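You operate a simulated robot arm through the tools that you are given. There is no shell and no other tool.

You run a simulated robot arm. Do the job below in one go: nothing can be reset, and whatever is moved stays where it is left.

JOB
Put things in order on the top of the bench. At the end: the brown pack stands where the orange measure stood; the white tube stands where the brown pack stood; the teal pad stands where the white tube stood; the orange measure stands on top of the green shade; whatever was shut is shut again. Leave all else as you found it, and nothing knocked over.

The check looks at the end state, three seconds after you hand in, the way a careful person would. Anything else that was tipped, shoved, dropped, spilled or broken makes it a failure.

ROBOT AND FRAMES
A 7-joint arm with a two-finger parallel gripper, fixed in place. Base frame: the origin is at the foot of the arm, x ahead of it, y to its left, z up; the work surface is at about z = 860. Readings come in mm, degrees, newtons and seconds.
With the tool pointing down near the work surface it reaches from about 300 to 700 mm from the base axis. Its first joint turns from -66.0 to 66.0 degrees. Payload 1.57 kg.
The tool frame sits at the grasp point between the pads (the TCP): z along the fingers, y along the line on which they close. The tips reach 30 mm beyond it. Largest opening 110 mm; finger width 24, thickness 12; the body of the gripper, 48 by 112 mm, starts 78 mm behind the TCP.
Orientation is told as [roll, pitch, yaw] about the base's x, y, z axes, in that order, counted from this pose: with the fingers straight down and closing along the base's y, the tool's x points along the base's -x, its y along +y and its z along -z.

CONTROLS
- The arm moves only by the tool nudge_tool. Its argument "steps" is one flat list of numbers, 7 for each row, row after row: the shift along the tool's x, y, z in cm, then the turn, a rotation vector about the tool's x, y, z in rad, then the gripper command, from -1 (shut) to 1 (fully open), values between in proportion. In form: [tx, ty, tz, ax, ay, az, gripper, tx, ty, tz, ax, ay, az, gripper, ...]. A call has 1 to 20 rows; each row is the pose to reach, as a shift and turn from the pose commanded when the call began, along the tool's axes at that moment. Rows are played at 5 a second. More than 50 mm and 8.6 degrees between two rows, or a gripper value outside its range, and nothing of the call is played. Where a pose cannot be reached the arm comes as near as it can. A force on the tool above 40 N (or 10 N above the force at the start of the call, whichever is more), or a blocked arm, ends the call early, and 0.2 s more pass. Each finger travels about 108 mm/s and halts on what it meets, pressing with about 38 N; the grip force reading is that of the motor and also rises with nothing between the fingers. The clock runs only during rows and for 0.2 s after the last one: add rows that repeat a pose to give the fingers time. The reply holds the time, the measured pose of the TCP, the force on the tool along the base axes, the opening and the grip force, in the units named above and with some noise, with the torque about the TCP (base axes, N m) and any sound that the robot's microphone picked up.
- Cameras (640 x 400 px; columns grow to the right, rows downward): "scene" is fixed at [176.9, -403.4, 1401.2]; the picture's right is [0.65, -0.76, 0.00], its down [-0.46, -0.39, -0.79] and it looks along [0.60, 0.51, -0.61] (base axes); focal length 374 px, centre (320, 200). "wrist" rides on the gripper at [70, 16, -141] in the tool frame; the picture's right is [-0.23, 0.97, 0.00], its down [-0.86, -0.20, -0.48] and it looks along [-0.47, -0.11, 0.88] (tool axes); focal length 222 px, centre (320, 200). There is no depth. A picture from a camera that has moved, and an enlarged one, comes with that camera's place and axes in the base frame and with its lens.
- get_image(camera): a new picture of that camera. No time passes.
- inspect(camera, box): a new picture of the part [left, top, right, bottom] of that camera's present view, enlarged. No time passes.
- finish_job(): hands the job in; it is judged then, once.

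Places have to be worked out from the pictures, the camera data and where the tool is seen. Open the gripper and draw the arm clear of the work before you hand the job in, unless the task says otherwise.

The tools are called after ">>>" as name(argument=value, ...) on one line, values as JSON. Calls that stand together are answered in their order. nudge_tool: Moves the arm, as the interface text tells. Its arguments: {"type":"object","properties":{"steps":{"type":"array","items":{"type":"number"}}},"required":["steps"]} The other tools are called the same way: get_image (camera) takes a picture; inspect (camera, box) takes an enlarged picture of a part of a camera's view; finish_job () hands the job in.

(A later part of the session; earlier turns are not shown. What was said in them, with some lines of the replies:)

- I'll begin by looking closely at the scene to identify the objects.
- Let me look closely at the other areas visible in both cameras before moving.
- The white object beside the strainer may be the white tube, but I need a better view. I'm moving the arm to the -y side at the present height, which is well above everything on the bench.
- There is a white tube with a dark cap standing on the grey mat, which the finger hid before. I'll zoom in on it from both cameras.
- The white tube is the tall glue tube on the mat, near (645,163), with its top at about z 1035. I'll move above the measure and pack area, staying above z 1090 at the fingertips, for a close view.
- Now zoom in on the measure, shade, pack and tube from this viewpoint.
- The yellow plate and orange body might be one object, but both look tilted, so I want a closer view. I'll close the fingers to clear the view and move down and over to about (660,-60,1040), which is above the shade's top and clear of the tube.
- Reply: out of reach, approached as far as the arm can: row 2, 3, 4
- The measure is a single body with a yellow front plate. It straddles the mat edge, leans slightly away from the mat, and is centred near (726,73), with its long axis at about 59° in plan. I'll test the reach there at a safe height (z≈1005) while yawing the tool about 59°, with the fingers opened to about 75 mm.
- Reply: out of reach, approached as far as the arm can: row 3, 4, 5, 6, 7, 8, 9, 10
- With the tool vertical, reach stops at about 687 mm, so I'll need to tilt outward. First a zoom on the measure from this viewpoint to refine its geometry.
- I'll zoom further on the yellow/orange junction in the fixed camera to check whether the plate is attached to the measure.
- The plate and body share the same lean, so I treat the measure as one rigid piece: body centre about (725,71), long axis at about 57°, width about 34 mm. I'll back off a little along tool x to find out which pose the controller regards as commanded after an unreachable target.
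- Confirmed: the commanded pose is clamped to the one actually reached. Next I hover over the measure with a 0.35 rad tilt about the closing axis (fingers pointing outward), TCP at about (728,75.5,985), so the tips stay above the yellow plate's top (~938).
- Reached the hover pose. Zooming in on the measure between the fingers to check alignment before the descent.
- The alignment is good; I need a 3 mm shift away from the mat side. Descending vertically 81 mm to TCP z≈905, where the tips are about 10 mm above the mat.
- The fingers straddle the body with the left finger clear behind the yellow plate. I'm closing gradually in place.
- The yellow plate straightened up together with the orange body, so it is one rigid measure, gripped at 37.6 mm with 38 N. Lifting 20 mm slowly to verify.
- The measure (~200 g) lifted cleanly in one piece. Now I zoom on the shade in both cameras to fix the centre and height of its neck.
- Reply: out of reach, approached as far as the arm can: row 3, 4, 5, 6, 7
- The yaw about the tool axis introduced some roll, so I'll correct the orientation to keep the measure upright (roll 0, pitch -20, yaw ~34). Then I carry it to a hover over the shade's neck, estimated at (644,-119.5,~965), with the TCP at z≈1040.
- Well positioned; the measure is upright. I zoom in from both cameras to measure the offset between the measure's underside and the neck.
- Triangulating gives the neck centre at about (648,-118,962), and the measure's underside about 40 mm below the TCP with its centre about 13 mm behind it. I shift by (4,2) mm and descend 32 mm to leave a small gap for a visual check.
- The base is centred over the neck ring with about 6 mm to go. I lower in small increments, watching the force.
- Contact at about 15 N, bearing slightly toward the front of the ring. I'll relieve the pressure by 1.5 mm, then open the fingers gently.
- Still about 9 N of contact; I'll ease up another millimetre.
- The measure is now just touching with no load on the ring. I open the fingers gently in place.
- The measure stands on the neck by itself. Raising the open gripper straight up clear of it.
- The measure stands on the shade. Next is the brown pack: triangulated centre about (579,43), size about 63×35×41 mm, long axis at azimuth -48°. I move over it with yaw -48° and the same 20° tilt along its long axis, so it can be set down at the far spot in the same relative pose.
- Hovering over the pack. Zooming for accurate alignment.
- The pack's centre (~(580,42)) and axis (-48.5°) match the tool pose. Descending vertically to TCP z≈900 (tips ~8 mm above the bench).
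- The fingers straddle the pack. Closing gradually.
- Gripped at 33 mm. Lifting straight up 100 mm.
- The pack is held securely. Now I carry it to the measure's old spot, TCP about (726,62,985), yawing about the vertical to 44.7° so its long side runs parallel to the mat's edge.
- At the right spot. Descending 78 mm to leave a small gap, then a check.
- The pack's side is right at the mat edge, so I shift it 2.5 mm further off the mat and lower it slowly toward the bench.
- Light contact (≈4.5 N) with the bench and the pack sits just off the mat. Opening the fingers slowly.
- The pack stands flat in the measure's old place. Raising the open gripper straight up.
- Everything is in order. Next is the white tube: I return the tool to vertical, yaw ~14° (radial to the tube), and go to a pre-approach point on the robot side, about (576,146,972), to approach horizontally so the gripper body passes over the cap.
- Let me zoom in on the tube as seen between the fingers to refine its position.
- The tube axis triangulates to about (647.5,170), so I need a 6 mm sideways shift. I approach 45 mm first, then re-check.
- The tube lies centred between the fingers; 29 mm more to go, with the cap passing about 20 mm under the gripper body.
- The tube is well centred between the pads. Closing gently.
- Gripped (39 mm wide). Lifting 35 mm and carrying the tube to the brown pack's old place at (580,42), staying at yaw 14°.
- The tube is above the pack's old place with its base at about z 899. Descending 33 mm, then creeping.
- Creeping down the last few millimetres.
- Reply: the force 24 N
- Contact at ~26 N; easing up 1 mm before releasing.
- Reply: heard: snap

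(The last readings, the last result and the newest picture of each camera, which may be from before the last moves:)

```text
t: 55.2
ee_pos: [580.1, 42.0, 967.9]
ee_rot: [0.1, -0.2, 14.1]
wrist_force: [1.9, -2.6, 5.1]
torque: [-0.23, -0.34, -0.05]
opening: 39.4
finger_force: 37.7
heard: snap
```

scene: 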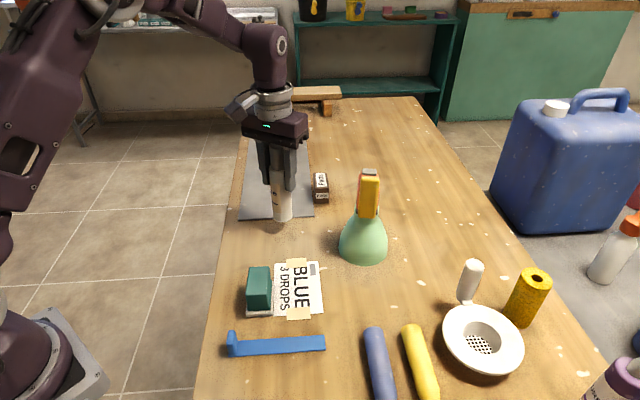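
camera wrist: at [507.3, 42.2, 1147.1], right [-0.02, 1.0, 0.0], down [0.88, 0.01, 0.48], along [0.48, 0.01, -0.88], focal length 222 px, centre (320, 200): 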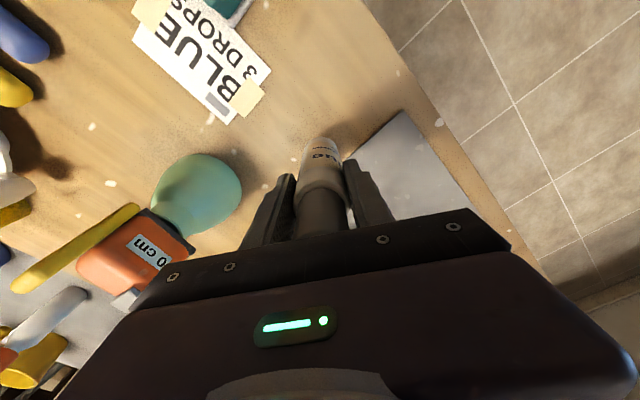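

I heard a snap, so I'm checking everything visually before doing anything else.

>>> get_image(camera="scene")

>>> inspect(camera="scene", box=[250, 130, 330, 240])

>>> inspect(camera="wrist", box=[240, 90, 420, 250])

>>> inspect(camera="scene", box=[320, 150, 420, 270])

```text
taken
```

scene: 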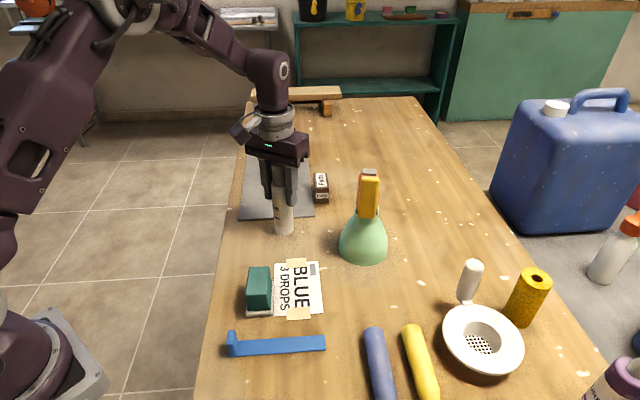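

```text
3.64 times, centred on (290, 185) of scene
camera zoom: at [176.9, -403.4, 1401.2], right [0.65, -0.76, 0.0], down [-0.46, -0.39, -0.79], along [0.61, 0.51, -0.61], focal length 1359 px, centre (429, 254)
```

zoom: 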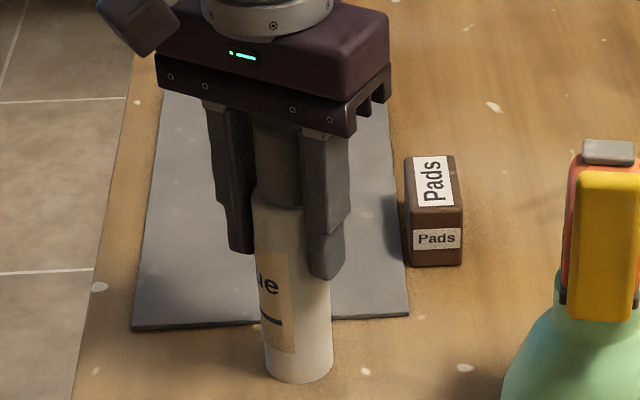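

```text
2.50 times, centred on (330, 170) of wrist
camera zoom: at [508.9, 42.3, 1109.3], right [-0.02, 1.0, 0.0], down [0.88, 0.01, 0.48], along [0.48, 0.01, -0.88], focal length 555 px, centre (295, 275)
```

zoom: 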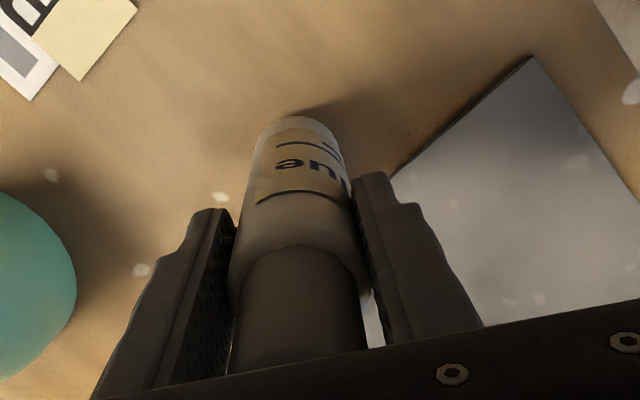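

```text
3.33 times, centred on (370, 210) of scene
camera zoom: at [176.9, -403.4, 1401.2], right [0.65, -0.76, 0.0], down [-0.46, -0.39, -0.79], along [0.61, 0.51, -0.61], focal length 1246 px, centre (153, 167)
```

zoom: 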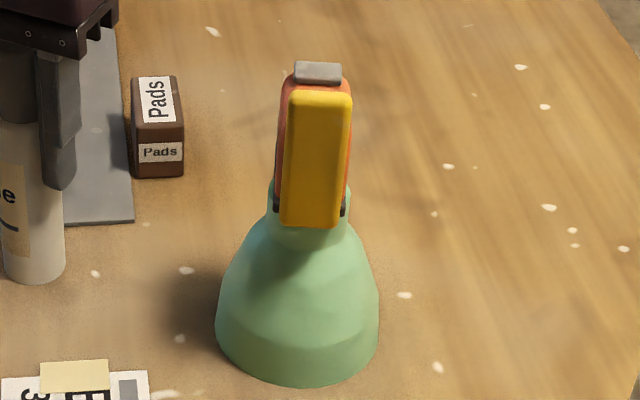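

Nothing visibly changed: the tube stands intact and the rest is undisturbed. Contact is light now, so I open the fingers gently.

>>> nudge_tool(steps=[0, 0, 0, 0, 0, 0, -0.35, 0, 0, 0, 0, 0, 0, -0.28, 0, 0, 0, 0, 0, 0, -0.22, 0, 0, 0, 0, 0, 0, -0.1, 0, 0, 0, 0, 0, 0, 0.05, 0, 0, 0, 0, 0, 0, 0.2, 0, 0, 0, 0, 0, 0, 0.4, 0, 0, 0, 0, 0, 0, 0.45, 0, 0, 0, 0, 0, 0, 0.45])

>>> inspect(camera="scene", box=[250, 130, 330, 240])

>>> inspect(camera="wrist", box=[240, 90, 420, 250])

```text
t: 57.2
ee_pos: [580.5, 42.5, 968.7]
ee_rot: [0.1, -0.1, 14.0]
wrist_force: [-0.7, 0.2, -0.5]
torque: [-0.02, 0.02, 0.0]
opening: 79.7
finger_force: 0.0
heard: snap
```

```text
3.64 times, centred on (290, 185) of scene
camera zoom: at [176.9, -403.4, 1401.2], right [0.65, -0.76, 0.0], down [-0.46, -0.39, -0.79], along [0.6, 0.51, -0.61], focal length 1359 px, centre (429, 254)
```

zoom: 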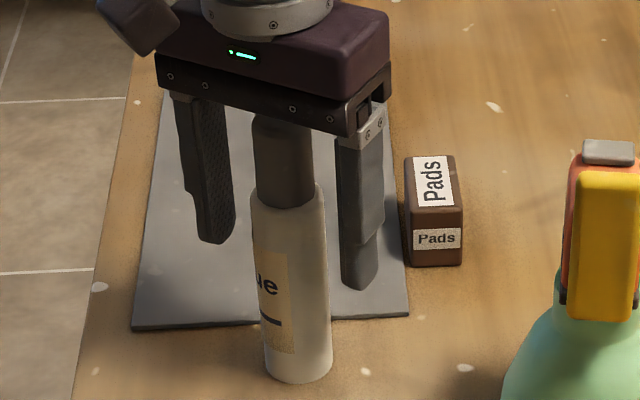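

```text
2.50 times, centred on (330, 170) of wrist
camera zoom: at [509.0, 42.3, 1109.6], right [-0.02, 1.0, 0.0], down [0.88, 0.01, 0.48], along [0.48, 0.01, -0.88], focal length 555 px, centre (295, 275)
```

zoom: 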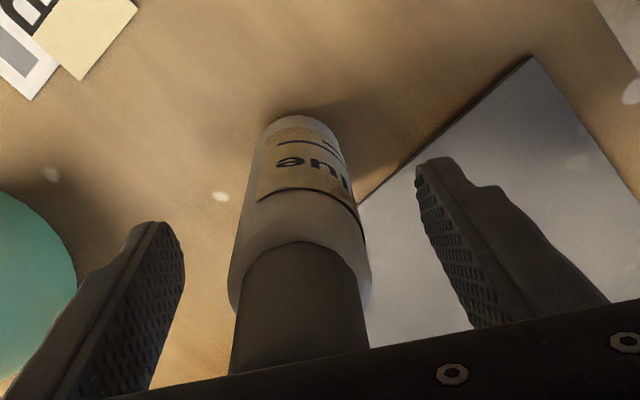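

The tube stands at about (580,43). I back off horizontally toward the robot, the reverse of the approach, then inspect the tube closely because of the snap sounds.

>>> nudge_tool(steps=[1, 0, 0, 0, 0, 0, 0.45, 2, 0, 0, 0, 0, 0, 0.45, 3.2, 0, 0, 0, 0, 0, 0.45, 4.5, 0, 0, 0, 0, 0, 0.45, 6, 0, 0, 0, 0, 0, 0.45, 8, 0, 0, 0, 0, 0, 0.45, 8, 0, -3, 0, 0, 0, 0.45, 8, 0, -6, 0, 0, 0, 0.45, 8, 0, -6, 0, 0, 0, 0.45])

>>> get_image(camera="scene")

>>> inspect(camera="scene", box=[250, 130, 330, 240])

>>> get_image(camera="wrist")

```text
t: 59.2
ee_pos: [503.0, 24.2, 1030.6]
ee_rot: [0.1, -0.1, 14.0]
wrist_force: [-0.1, 0.5, -0.3]
torque: [0.0, -0.03, -0.01]
opening: 80.0
finger_force: 0.0
```

```text
taken
```

scene: 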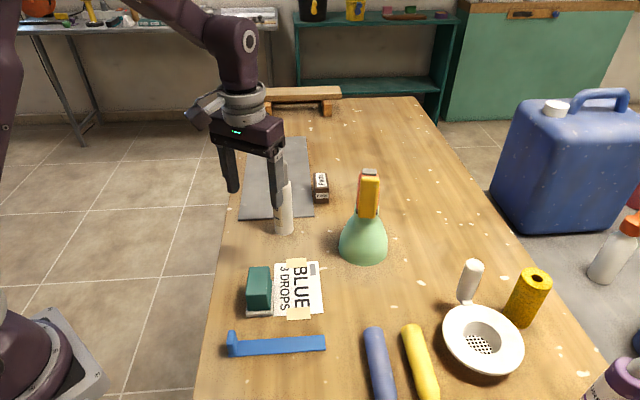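

```text
3.64 times, centred on (290, 185) of scene
camera zoom: at [176.9, -403.4, 1401.2], right [0.65, -0.76, 0.0], down [-0.46, -0.39, -0.79], along [0.6, 0.51, -0.61], focal length 1359 px, centre (429, 254)
```

zoom: 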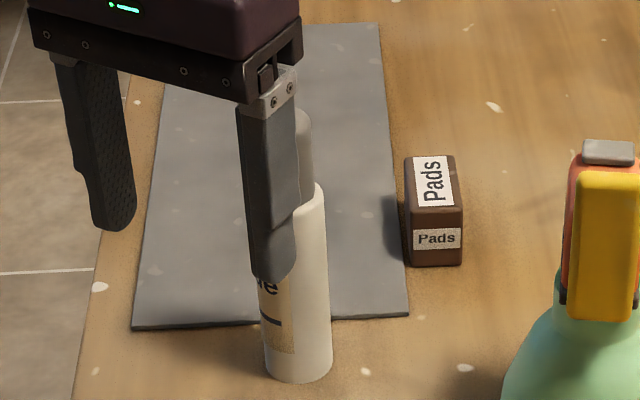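

```text
taken
camera wrist: at [431.1, 22.7, 1171.7], right [-0.02, 1.0, 0.0], down [0.88, 0.01, 0.48], along [0.48, 0.01, -0.88], focal length 222 px, centre (320, 200)
```

wrist: 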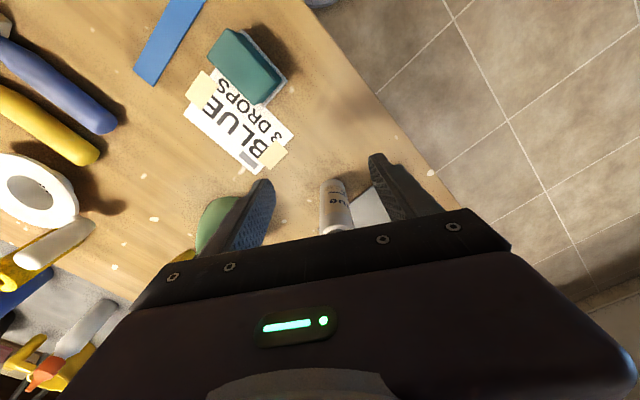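

The tube is intact and upright. Now the teal pad: zooming in with both cameras.

>>> inspect(camera="wrist", box=[170, 10, 310, 180])

>>> inspect(camera="scene", box=[235, 255, 330, 325])

```text
2.35 times, centred on (240, 95) of wrist
camera zoom: at [431.1, 22.7, 1171.7], right [-0.02, 1.0, 0.0], down [0.88, 0.01, 0.48], along [0.48, 0.01, -0.88], focal length 523 px, centre (508, 447)
```

zoom: 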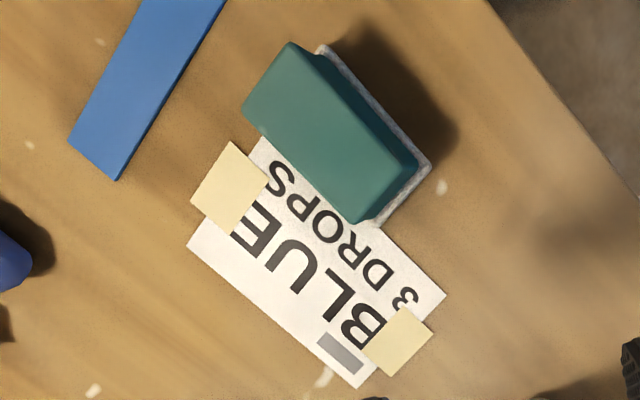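

```text
5.71 times, centred on (282, 290) of scene
camera zoom: at [176.9, -403.4, 1401.2], right [0.65, -0.76, 0.0], down [-0.46, -0.39, -0.79], along [0.6, 0.51, -0.61], focal length 2135 px, centre (534, -314)
```

zoom: 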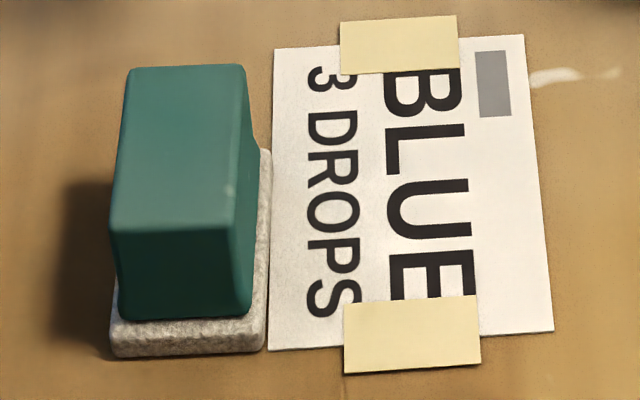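

The teal pad (teal body on its felt base, ~68×45 mm, top about 910, centre about (424,-55), long axis at ~45°) appears to be one piece. I move to a vertical hover over it with yaw 45°.

>>> nudge_tool(steps=[1.6, -0.97, 0.51, 0, 0, -0.09, 0.45, 3.2, -1.94, 1.02, 0, 0, -0.18, 0.45, 4.8, -2.91, 1.53, 0, 0, -0.27, 0.45, 6.4, -3.88, 2.04, 0, 0, -0.36, 0.45, 8.0, -4.85, 2.55, 0, 0, -0.45, 0.45, 9.59, -5.82, 3.06, 0, 0, -0.541, 0.45, 9.59, -5.82, 3.06, 0, 0, -0.541, 0.45])

>>> get_image(camera="wrist")

>>> get_image(camera="scene")

```text
t: 60.8
ee_pos: [425.0, -58.4, 998.6]
ee_rot: [0.0, -0.2, 45.1]
wrist_force: [-0.5, -0.1, -0.3]
torque: [0.01, 0.02, -0.03]
opening: 79.7
finger_force: 0.1
```

```text
taken
camera wrist: at [364.2, -95.0, 1139.8], right [-0.53, 0.85, 0.0], down [0.74, 0.47, 0.48], along [0.41, 0.26, -0.88], focal length 222 px, centre (320, 200)
```

wrist: 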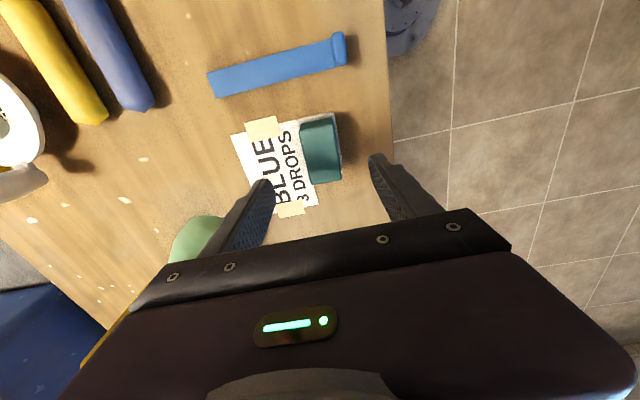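

```text
taken
```

scene: 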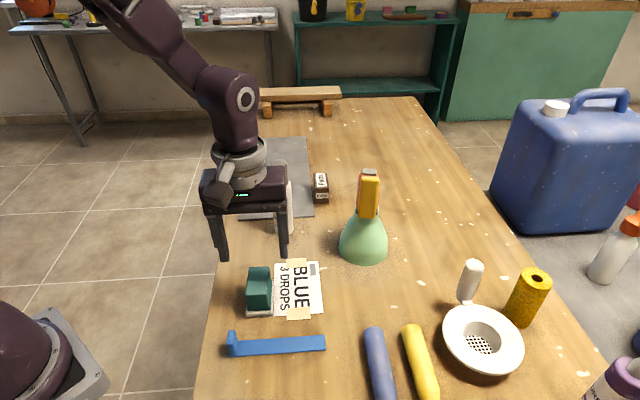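

Zooming on the pad for final alignment.

>>> inspect(camera="wrist", box=[250, 95, 400, 215])

```text
3.33 times, centred on (325, 155) of wrist
camera zoom: at [364.2, -95.0, 1139.8], right [-0.53, 0.85, 0.0], down [0.74, 0.47, 0.48], along [0.41, 0.26, -0.88], focal length 740 px, centre (303, 350)
```

zoom: 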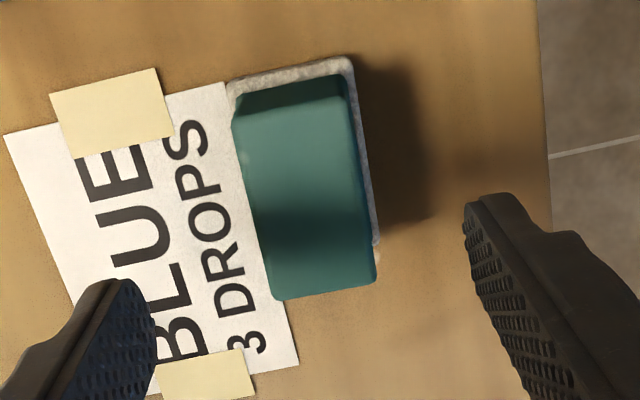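

The pad's centre is (425.5,-55). Descending to TCP z≈908 so the tips stay above the felt rim (~872).

>>> nudge_tool(steps=[-0.1, 0.1, 1.5, 0, 0, 0.01, 0.45, -0.2, 0.2, 3.2, 0, 0, 0.024, 0.45, -0.28, 0.2, 5.0, 0, 0, 0.024, 0.45, -0.28, 0.2, 6.7, 0, 0, 0.024, 0.45, -0.28, 0.2, 8.0, 0, 0, 0.024, 0.45, -0.28, 0.2, 9.06, 0, 0, 0.024, 0.45, -0.28, 0.2, 9.06, 0, 0, 0.024, 0.45])

>>> inspect(camera="wrist", box=[230, 70, 430, 240])

>>> inspect(camera="scene", box=[200, 220, 330, 330])

```text
t: 62.4
ee_pos: [425.2, -53.6, 906.3]
ee_rot: [0.0, 0.0, 43.8]
wrist_force: [0.6, -0.7, 0.7]
torque: [-0.03, 0.0, 0.01]
opening: 79.6
finger_force: 0.0
```

```text
2.35 times, centred on (330, 155) of wrist
camera zoom: at [363.5, -89.4, 1047.0], right [-0.51, 0.86, 0.0], down [0.76, 0.45, 0.48], along [0.41, 0.24, -0.88], focal length 523 px, centre (296, 306)
```

zoom: 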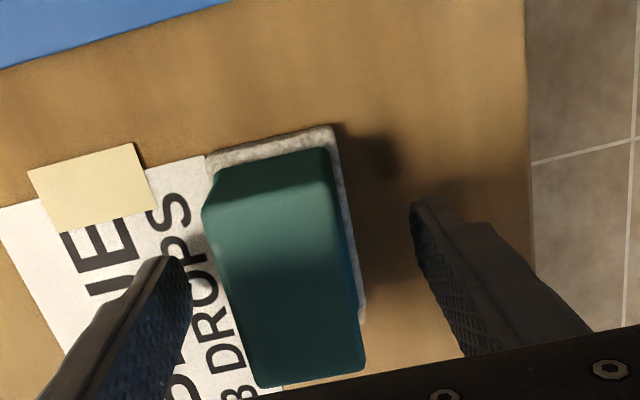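

```text
3.64 times, centred on (265, 275) of scene
camera zoom: at [176.9, -403.4, 1401.2], right [0.65, -0.76, 0.0], down [-0.46, -0.39, -0.79], along [0.6, 0.51, -0.61], focal length 1359 px, centre (520, -73)
```

zoom: 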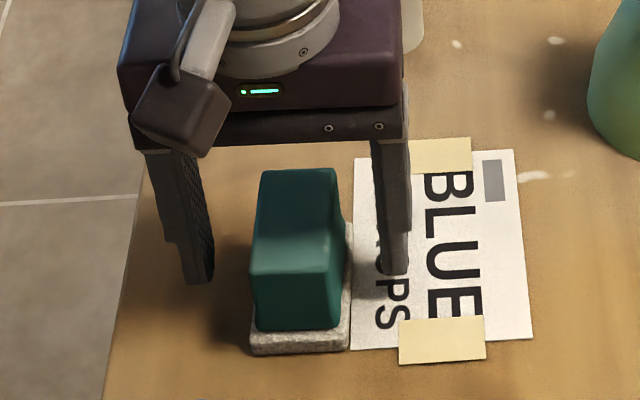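

Pad is centred between the fingers. Closing gradually.

>>> nudge_tool(steps=[0, 0, 0, 0, 0, 0, 0.2, 0, 0, 0, 0, 0, 0, 0, 0, 0, 0, 0, 0, 0, -0.15, 0, 0, 0, 0, 0, 0, -0.25, 0, 0, 0, 0, 0, 0, -0.35, 0, 0, 0, 0, 0, 0, -0.5, 0, 0, 0, 0, 0, 0, -1, 0, 0, 0, 0, 0, 0, -1])

>>> inspect(camera="wrist", box=[230, 70, 430, 240])

>>> inspect(camera="scene", box=[200, 220, 330, 330])

```text
t: 64.2
ee_pos: [424.8, -53.9, 906.5]
ee_rot: [0.0, -0.2, 43.7]
wrist_force: [1.0, -0.1, 2.0]
torque: [-0.03, -0.07, -0.02]
opening: 44.5
finger_force: 38.0
```

```text
2.35 times, centred on (330, 155) of wrist
camera zoom: at [363.5, -89.4, 1047.2], right [-0.51, 0.86, 0.0], down [0.76, 0.45, 0.48], along [0.41, 0.24, -0.88], focal length 523 px, centre (296, 306)
```

zoom: 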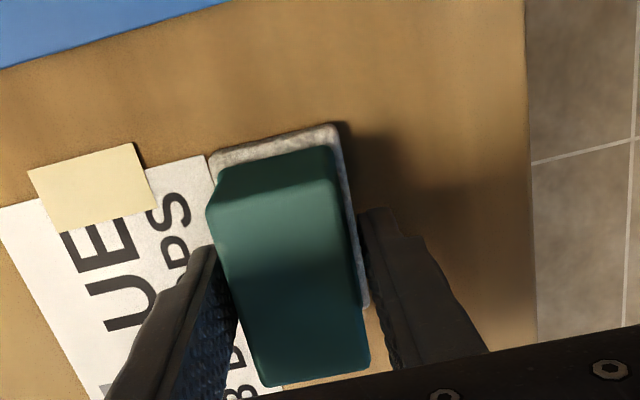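

```text
3.64 times, centred on (265, 275) of scene
camera zoom: at [176.9, -403.4, 1401.2], right [0.65, -0.76, 0.0], down [-0.46, -0.39, -0.79], along [0.6, 0.51, -0.61], focal length 1359 px, centre (520, -73)
```

zoom: 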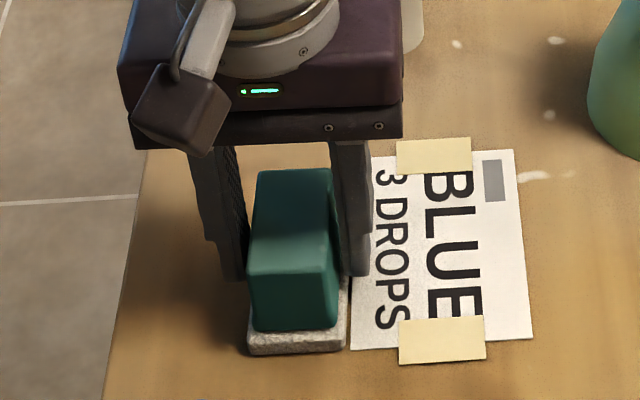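

The opening reads 44.5 mm, wider than the teal top, so the tips may be on the felt rim. I look closer at the contact from the fixed camera.

>>> inspect(camera="scene", box=[240, 255, 285, 325])

>>> inspect(camera="wrist", box=[300, 130, 380, 230])

```text
5.71 times, centred on (262, 290) of scene
camera zoom: at [176.9, -403.4, 1401.2], right [0.65, -0.76, 0.0], down [-0.46, -0.39, -0.79], along [0.6, 0.51, -0.61], focal length 2135 px, centre (649, -314)
```

zoom: 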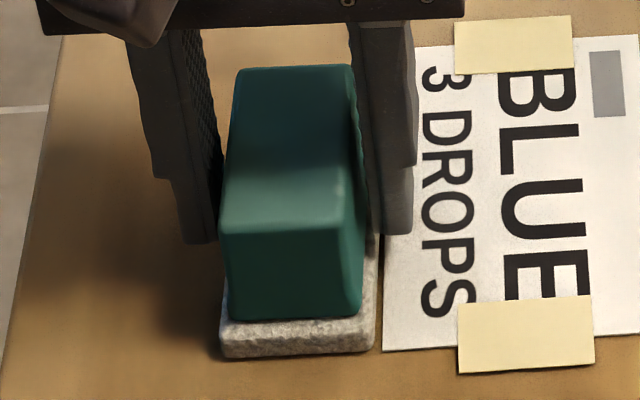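

```text
4.00 times, centred on (340, 180) of wrist
camera zoom: at [363.5, -89.4, 1047.2], right [-0.51, 0.86, 0.0], down [0.76, 0.45, 0.48], along [0.41, 0.24, -0.88], focal length 888 px, centre (240, 280)
```

zoom: 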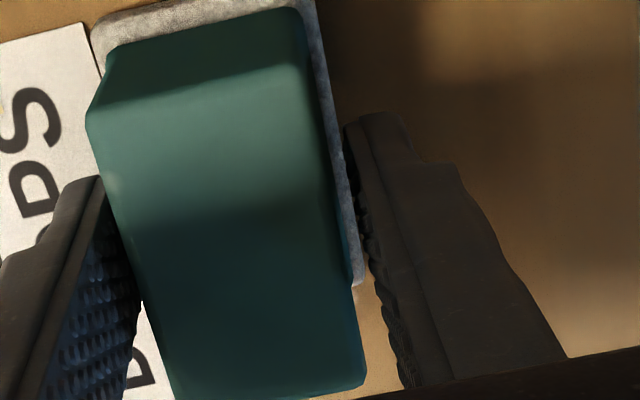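

The tips are touching only the felt rim. I'll re-grip higher, on the teal body itself: open, raise 8 mm, and close again.

>>> nudge_tool(steps=[0, 0, 0, 0, 0, 0, -0.1, 0, 0, 0, 0, 0, 0, 0.1, 0, 0, -0.4, 0, 0, 0, 0.1, 0, 0, -0.8, 0, 0, 0, 0.1, 0, 0, -0.8, 0, 0, 0, -0.1, 0, 0, -0.8, 0, 0, 0, -0.25, 0, 0, -0.8, 0, 0, 0, -0.35, 0, 0, -0.8, 0, 0, 0, -0.5, 0, 0, -0.8, 0, 0, 0, -1, 0, 0, -0.8, 0, 0, 0, -1])

>>> inspect(camera="scene", box=[240, 255, 285, 325])

>>> inspect(camera="wrist", box=[270, 110, 390, 230])

```text
t: 66.4
ee_pos: [423.2, -54.3, 914.2]
ee_rot: [0.0, -0.1, 43.8]
wrist_force: [1.8, -1.6, 3.8]
torque: [-0.02, -0.04, 0.03]
opening: 35.2
finger_force: 37.9
```

```text
5.71 times, centred on (262, 290) of scene
camera zoom: at [176.9, -403.4, 1401.2], right [0.65, -0.76, 0.0], down [-0.46, -0.39, -0.79], along [0.6, 0.51, -0.61], focal length 2135 px, centre (649, -314)
```

zoom: 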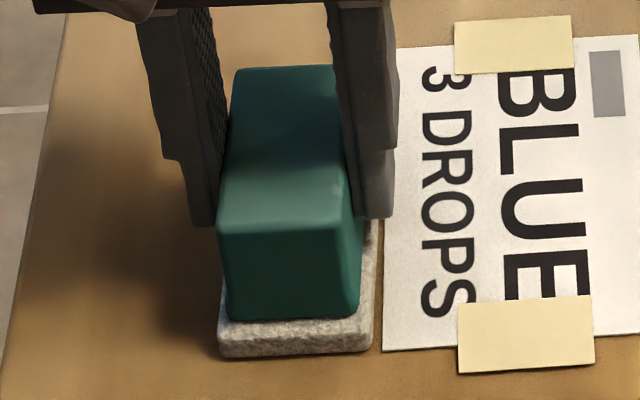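

```text
3.33 times, centred on (330, 170) of wrist
camera zoom: at [362.7, -89.4, 1055.8], right [-0.51, 0.86, 0.0], down [0.76, 0.45, 0.48], along [0.41, 0.24, -0.88], focal length 740 px, centre (287, 300)
```

zoom: 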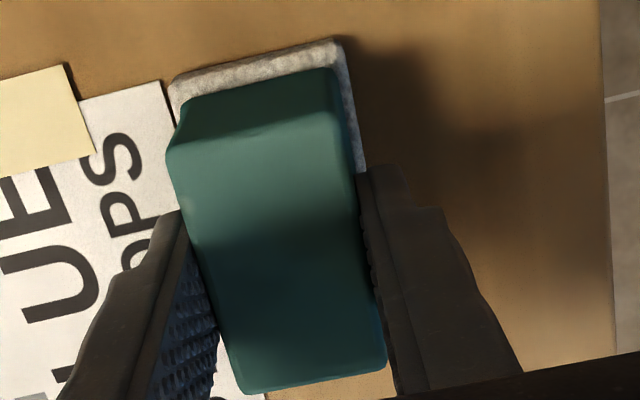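

Now gripping the teal body firmly at 35 mm. Lifting 15 mm to see that the felt base comes along.

>>> nudge_tool(steps=[0, 0, -0.3, 0, 0, 0, -1, 0, 0, -0.6, 0, 0, 0, -1, 0, 0, -1.0, 0, 0, 0, -1, 0, 0, -1.5, 0, 0, 0, -1, 0, 0, -1.5, 0, 0, 0, -1])

>>> inspect(camera="scene", box=[235, 235, 325, 325])

>>> inspect(camera="wrist", box=[240, 60, 400, 230])

```text
t: 67.6
ee_pos: [424.9, -54.9, 930.4]
ee_rot: [-0.1, -0.1, 43.9]
wrist_force: [0.4, -0.4, -1.0]
torque: [-0.01, 0.0, -0.02]
opening: 35.1
finger_force: 37.9
```

```text
4.44 times, centred on (280, 280) of scene
camera zoom: at [176.9, -403.4, 1401.2], right [0.65, -0.76, 0.0], down [-0.46, -0.39, -0.79], along [0.6, 0.51, -0.61], focal length 1661 px, centre (498, -156)
```

zoom: 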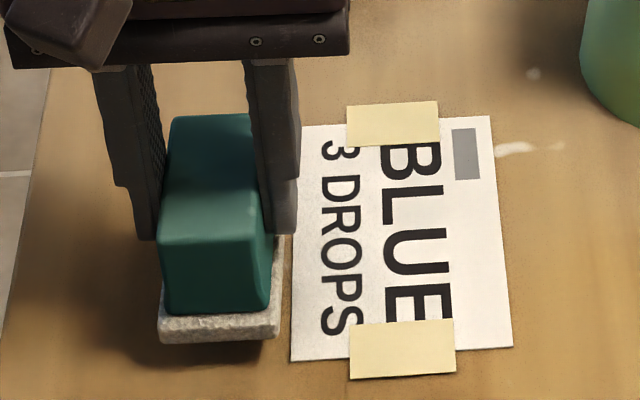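

```text
2.35 times, centred on (320, 145) of wrist
camera zoom: at [362.7, -89.5, 1070.4], right [-0.51, 0.86, 0.0], down [0.76, 0.45, 0.48], along [0.41, 0.24, -0.88], focal length 523 px, centre (320, 329)
```

zoom: 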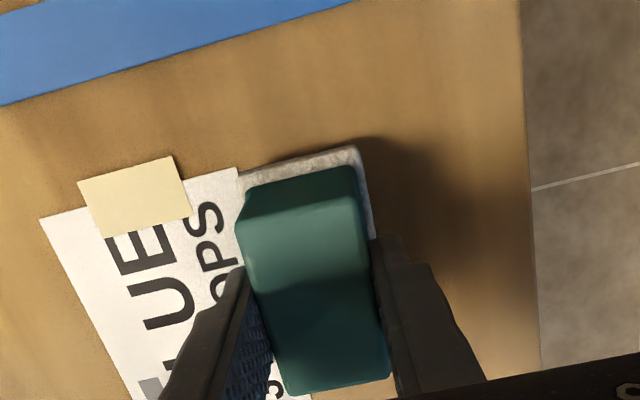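

The pad comes up whole, and the card stays in place. I lift it to z≈990 and swing it around via (450,150) to stay well clear of the tube at (580,43).

>>> nudge_tool(steps=[0, 0, -2, 0, 0, 0, -1, 0, 0, -4, 0, 0, 0, -1, 0, 0, -6, 0, 0, 0, -1, -2.1, 2.0, -6, 0, 0, 0, -1, -4.2, 4.0, -6, 0, 0, 0, -1, -6.2, 6.0, -6, 0, 0, 0, -1, -8.33, 7.94, -6, 0, 0, 0, -1, -10.9, 9.6, -6, 0, 0, 0, -1, -13.5, 11.3, -6, 0, 0, 0, -1, -16.02, 13.04, -6, 0, 0, 0, -1, -16.02, 13.04, -6, 0, 0, 0, -1])

>>> get_image(camera="scene")

>>> get_image(camera="wrist")

```text
t: 70.0
ee_pos: [448.3, 152.5, 991.7]
ee_rot: [0.0, -0.1, 43.8]
wrist_force: [0.4, 0.4, -1.2]
torque: [0.01, 0.01, 0.04]
opening: 35.2
finger_force: 38.1
```

```text
taken
```

scene: 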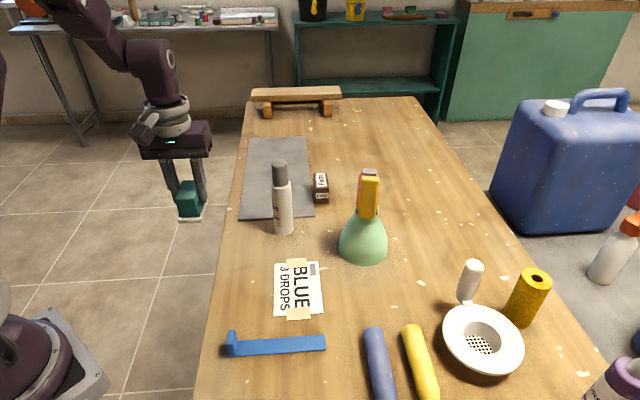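

```text
taken
camera wrist: at [387.5, 115.4, 1133.0], right [-0.51, 0.86, 0.0], down [0.76, 0.45, 0.48], along [0.41, 0.24, -0.88], focal length 222 px, centre (320, 200)
```

wrist: 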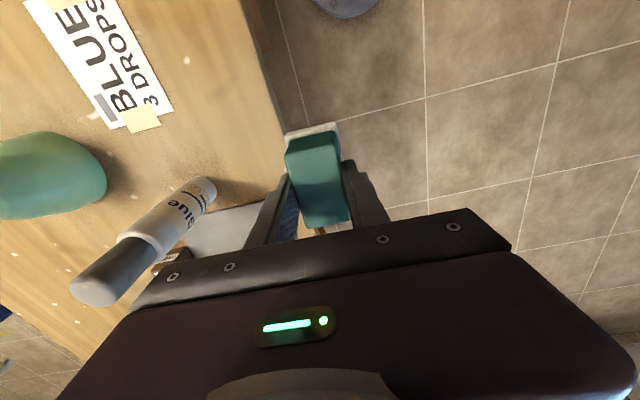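

The view is clear and everything is in place. Moving the pad over the tube's old spot (646.5,170).

>>> nudge_tool(steps=[-1.94, -1.56, 0, 0, 0, 0, -1, -3.88, -3.12, 0, 0, 0, 0, -1, -5.82, -4.67, 0, 0, 0, 0, -1, -7.76, -6.23, 0, 0, 0, 0, -1, -9.7, -7.79, 0, 0, 0, 0, -1, -11.64, -9.35, 0, 0, 0, 0, -1, -13.58, -10.9, 0, 0, 0, 0, -1, -15.52, -12.46, 0, 0, 0, 0, -1, -15.52, -12.46, 0, 0, 0, 0, -1])

>>> get_image(camera="scene")

>>> get_image(camera="wrist")

```text
t: 72.0
ee_pos: [646.8, 169.6, 990.2]
ee_rot: [0.1, 0.0, 43.8]
wrist_force: [-0.1, -0.8, -1.1]
torque: [0.0, 0.0, 0.01]
opening: 35.2
finger_force: 37.9
```

```text
taken
```

scene: 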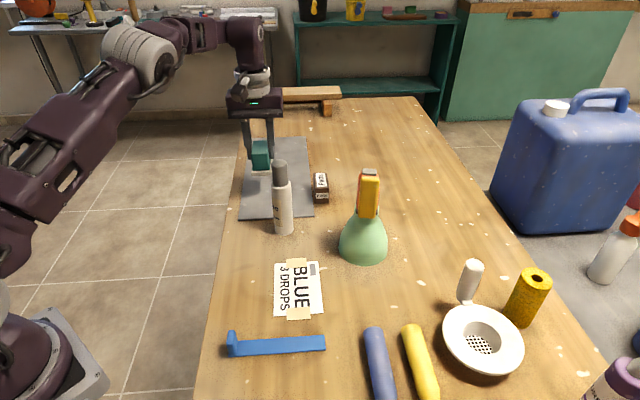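

```text
taken
camera wrist: at [584.6, 133.9, 1131.3], right [-0.51, 0.86, 0.0], down [0.76, 0.45, 0.48], along [0.41, 0.24, -0.88], focal length 222 px, centre (320, 200)
```

wrist: 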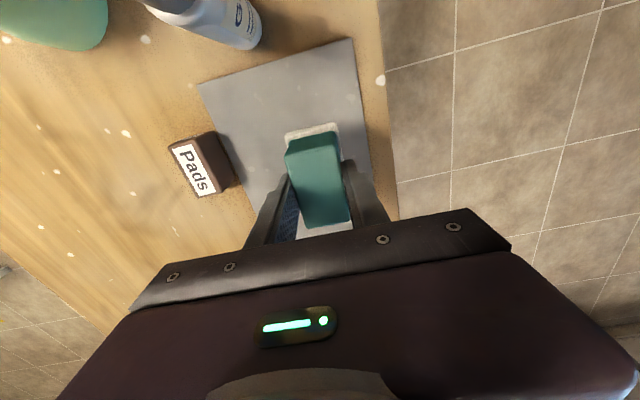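

Directly above. Descending 66 mm and then creeping to contact (expected TCP z≈917).

>>> nudge_tool(steps=[0, 0, 1.5, 0, 0, 0, -1, 0, 0, 3.0, 0, 0, 0, -1, 0, 0, 4.5, 0, 0, 0, -1, 0, 0, 5.7, 0, 0, 0, -1, 0, 0, 6.6, 0, 0, 0, -1, 0, 0, 6.6, 0, 0, 0, -1])

>>> inspect(camera="scene", box=[220, 90, 340, 250])

>>> inspect(camera="wrist", box=[180, 20, 420, 240])

```text
t: 73.4
ee_pos: [647.1, 168.9, 923.1]
ee_rot: [0.0, -0.2, 43.7]
wrist_force: [-0.3, -0.7, -1.1]
torque: [-0.02, -0.04, 0.04]
opening: 35.3
finger_force: 37.8
```

```text
2.50 times, centred on (280, 170) of scene
camera zoom: at [177.0, -403.4, 1401.2], right [0.65, -0.76, 0.0], down [-0.46, -0.39, -0.79], along [0.6, 0.51, -0.61], focal length 934 px, centre (420, 275)
```

zoom: 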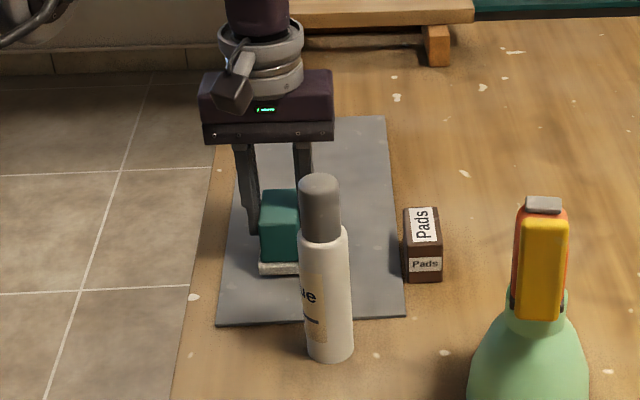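

```text
1.82 times, centred on (300, 130) of wrist
camera zoom: at [585.6, 132.3, 1064.3], right [-0.51, 0.86, 0.0], down [0.76, 0.45, 0.48], along [0.41, 0.24, -0.88], focal length 404 px, centre (356, 327)
```

zoom: 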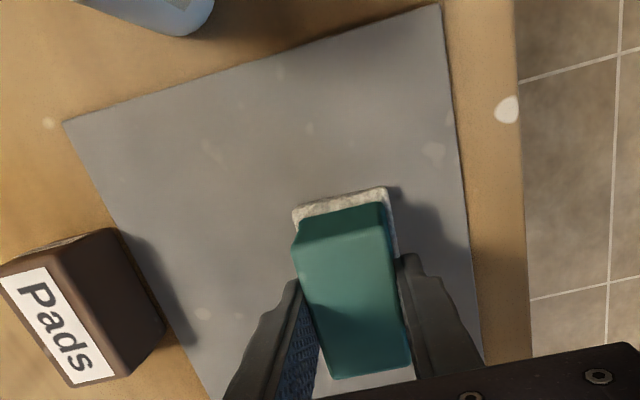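

Approximately 6 mm remain. Creeping down in ~1 mm steps.

>>> nudge_tool(steps=[0, 0, 0.15, 0, 0, 0, -1, 0, 0, 0.3, 0, 0, 0, -1, 0, 0, 0.4, 0, 0, 0, -1, 0, 0, 0.4, 0, 0, 0, -1])

```text
t: 74.4
ee_pos: [648.4, 169.0, 919.0]
ee_rot: [0.0, 0.0, 43.9]
wrist_force: [0.0, 0.2, -1.0]
torque: [-0.03, -0.01, -0.01]
opening: 35.4
finger_force: 37.8
```

No contact yet at z≈919; continuing a bit further.

>>> nudge_tool(steps=[0, 0, 0.08, 0, 0, 0, -1, 0, 0, 0.16, 0, 0, 0, -1, 0, 0, 0.16, 0, 0, 0, -1])

```text
t: 75.2
ee_pos: [646.9, 168.7, 919.4]
ee_rot: [0.0, 0.0, 43.8]
wrist_force: [-5.7, -0.1, 11.6]
torque: [0.01, 0.21, 0.02]
opening: 35.0
finger_force: 38.6
```

Contact (~12 N). Easing 0.5 mm and opening the fingers slowly.

>>> nudge_tool(steps=[0, 0, -0.05, 0, 0, 0, -1, 0, 0, -0.05, 0, 0, 0, -0.42, 0, 0, -0.05, 0, 0, 0, -0.35, 0, 0, -0.05, 0, 0, 0, -0.25, 0, 0, -0.05, 0, 0, 0, -0.1, 0, 0, -0.05, 0, 0, 0, 0.05, 0, 0, -0.05, 0, 0, 0, 0.2, 0, 0, -0.05, 0, 0, 0, 0.2])

>>> inspect(camera="scene", box=[220, 90, 340, 250])

>>> inspect(camera="wrist", box=[180, 20, 420, 240])

```text
t: 77.0
ee_pos: [648.2, 168.2, 920.6]
ee_rot: [0.0, -0.1, 43.7]
wrist_force: [-0.1, -0.1, 0.0]
torque: [0.0, -0.01, -0.04]
opening: 66.2
finger_force: 0.1
```

```text
2.50 times, centred on (280, 170) of scene
camera zoom: at [176.9, -403.4, 1401.2], right [0.65, -0.76, 0.0], down [-0.46, -0.39, -0.79], along [0.6, 0.51, -0.61], focal length 934 px, centre (420, 275)
```

zoom: 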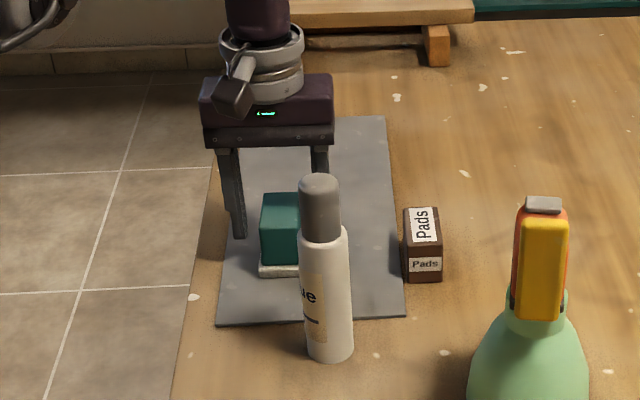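

```text
1.82 times, centred on (300, 130) of wrist
camera zoom: at [586.3, 133.1, 1059.9], right [-0.51, 0.86, 0.0], down [0.76, 0.45, 0.48], along [0.41, 0.24, -0.88], focal length 404 px, centre (356, 327)
```

zoom: 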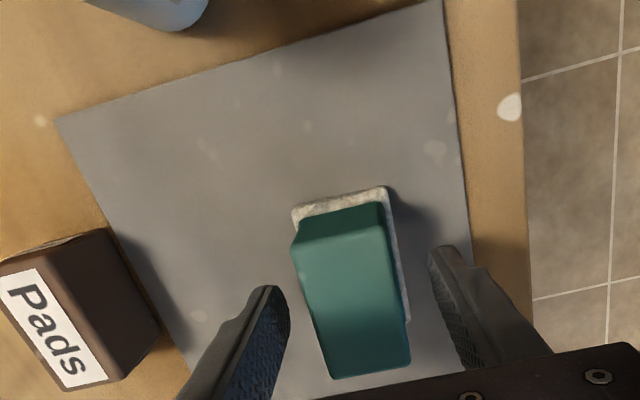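

The pad stands on the mat where the tube was. Raising straight up, then withdrawing the way I came.

>>> nudge_tool(steps=[0, 0, -1.5, 0, 0, 0, 0.2, 0, 0, -3.5, 0, 0, 0, 0.2, 0, 0, -5.5, 0, 0, 0, 0.2, 0, 0, -7.5, 0, 0, 0, 0.2, 1.94, 1.56, -7.5, 0, 0, 0, 0.2, 3.88, 3.12, -7.5, 0, 0, 0, 0.2, 5.82, 4.67, -7.5, 0, 0, 0, 0.2, 7.76, 6.23, -7.5, 0, 0, 0, 0.2, 9.7, 7.79, -8, 0, 0, 0, 0.2, 11.64, 9.35, -9, 0, 0, 0, 0.2, 13.58, 10.9, -10, 0, 0, 0, 0.2, 15.52, 12.46, -11, 0, 0, 0, 0.2, 15.52, 12.46, -11, 0, 0, 0, 0.2])

>>> get_image(camera="scene")

>>> inspect(camera="scene", box=[225, 115, 345, 245])

```text
t: 79.8
ee_pos: [451.1, 152.7, 1030.7]
ee_rot: [0.0, -0.1, 43.7]
wrist_force: [0.1, -0.4, 0.4]
torque: [0.01, -0.01, 0.0]
opening: 66.1
finger_force: 0.0
```

```text
taken
```

scene: 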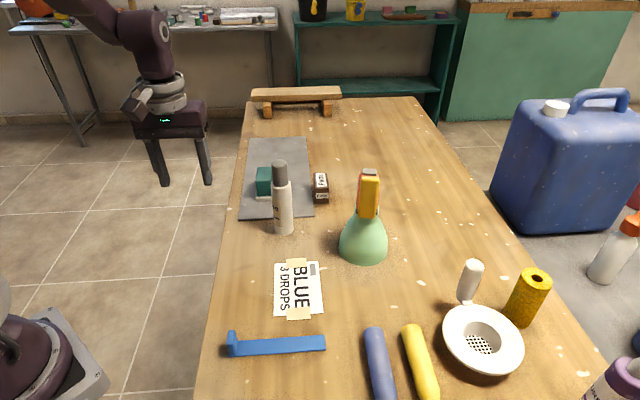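

```text
3.08 times, centred on (285, 180) of scene
camera zoom: at [176.9, -403.4, 1401.2], right [0.65, -0.76, 0.0], down [-0.46, -0.39, -0.79], along [0.6, 0.51, -0.61], focal length 1150 px, centre (428, 262)
```

zoom: 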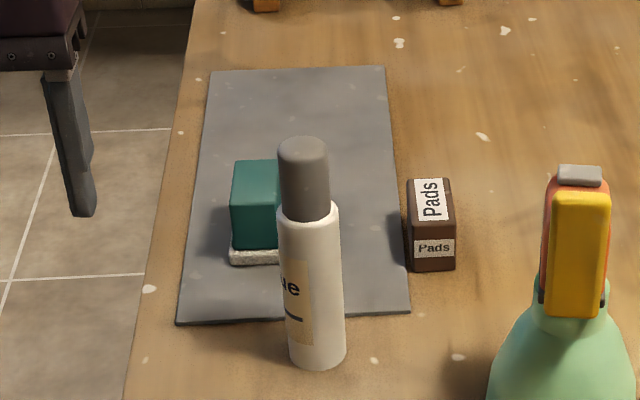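

All four items are in place and upright. I raise the arm clear and open the gripper fully, then check everything one last time.

>>> nudge_tool(steps=[0, 0, -3, 0, 0, 0, 0.4, 0, 0, -6, 0, 0, 0, 0.7, 0, 0, -9, 0, 0, 0, 1, 0, 0, -11, 0, 0, 0, 1, 0, 0, -11, 0, 0, 0, 1, 0, 0, -11, 0, 0, 0, 1])

>>> get_image(camera="scene")

>>> inspect(camera="scene", box=[320, 150, 420, 270])

>>> get_image(camera="wrist")

>>> inspect(camera="scene", box=[210, 230, 350, 370])

```text
t: 81.2
ee_pos: [450.0, 151.4, 1141.3]
ee_rot: [0.0, -0.1, 43.7]
wrist_force: [0.7, 0.3, 0.0]
torque: [0.0, 0.03, -0.02]
opening: 110.1
finger_force: 0.1
```

```text
taken
```

scene: 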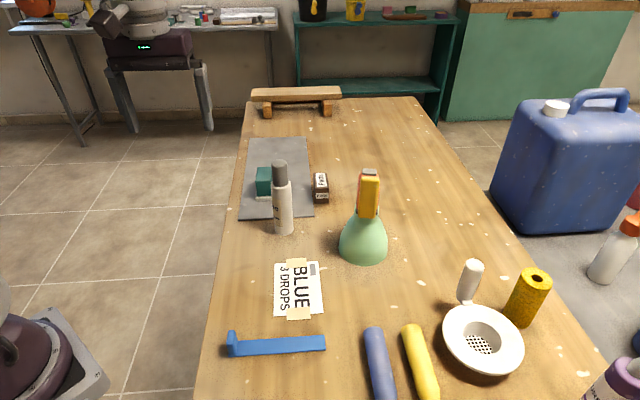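

```text
3.33 times, centred on (370, 210) of scene
camera zoom: at [176.9, -403.4, 1401.2], right [0.65, -0.76, 0.0], down [-0.46, -0.39, -0.79], along [0.6, 0.51, -0.61], focal length 1246 px, centre (153, 167)
```

zoom: 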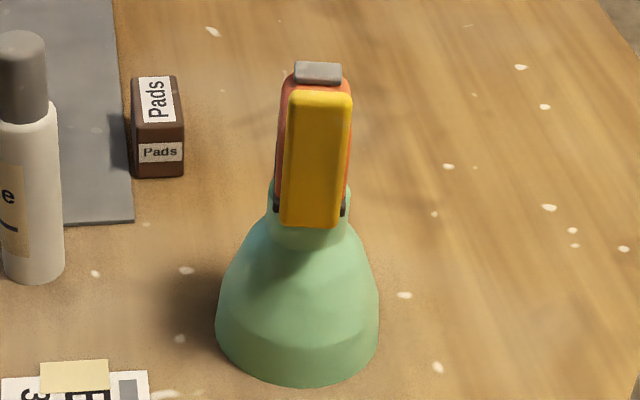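

```text
taken
camera wrist: at [386.9, 115.6, 1281.8], right [-0.51, 0.86, 0.0], down [0.76, 0.45, 0.48], along [0.41, 0.24, -0.88], focal length 222 px, centre (320, 200)
```

wrist: 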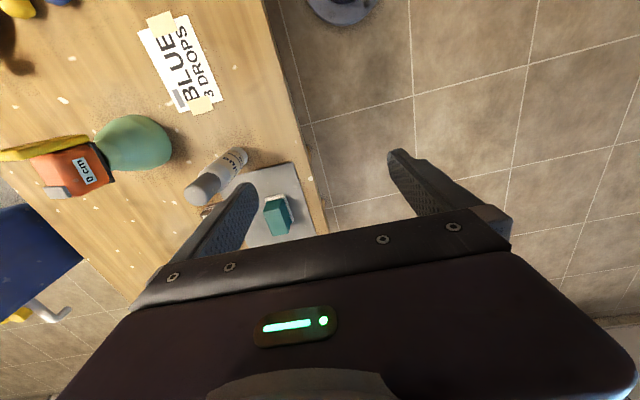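

```text
2.86 times, centred on (280, 300) of scene
camera zoom: at [176.9, -403.4, 1401.2], right [0.65, -0.76, 0.0], down [-0.46, -0.39, -0.79], along [0.6, 0.51, -0.61], focal length 1068 px, centre (434, -86)
```

zoom: 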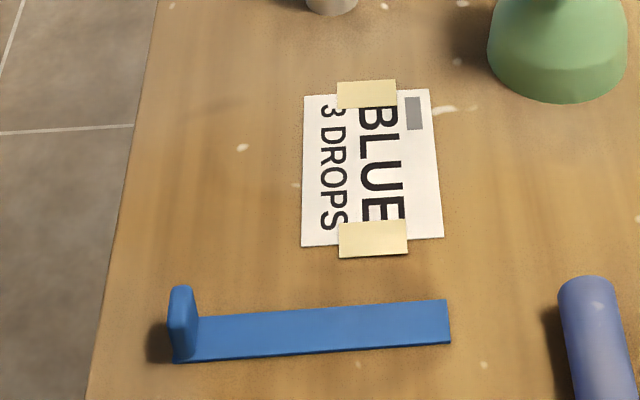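

Final check: the measure is on the shade, the pack is where the measure stood, the tube is where the pack stood, and the pad is on the mat where the tube stood. The card, blue scraper and everything else look unmoved. The arm is clear with the gripper open, so I'm handing in.

>>> finish_job()

```text
The job is handed in.
```

I moved all four items to the places you asked for, and the job is handed in. In the final pictures each one stands upright.

- **Orange measure:** it stands on the neck of the green shade.
- **Brown pack:** it stands where the measure stood, about 5 mm further from the mat. The measure had been tilted across the mat's edge, so I set the pack just off it to stand flat.
- **White tube:** it stands where the brown pack stood.
- **Teal pad:** it stands on the mat where the white tube stood, and its felt base came with it.

**Possible problem:** the microphone picked up a "snap" twice while I was setting the tube down and letting go of it. I had pressed it onto the bench with about 26 N just before. I looked at the tube closely afterwards and saw no damage, and its cap was still on, but I don't know what made the sound.

I saw nothing that needed opening or shutting. The other things I could see on the bench look as they were at the start, and the arm is drawn clear with the gripper open.
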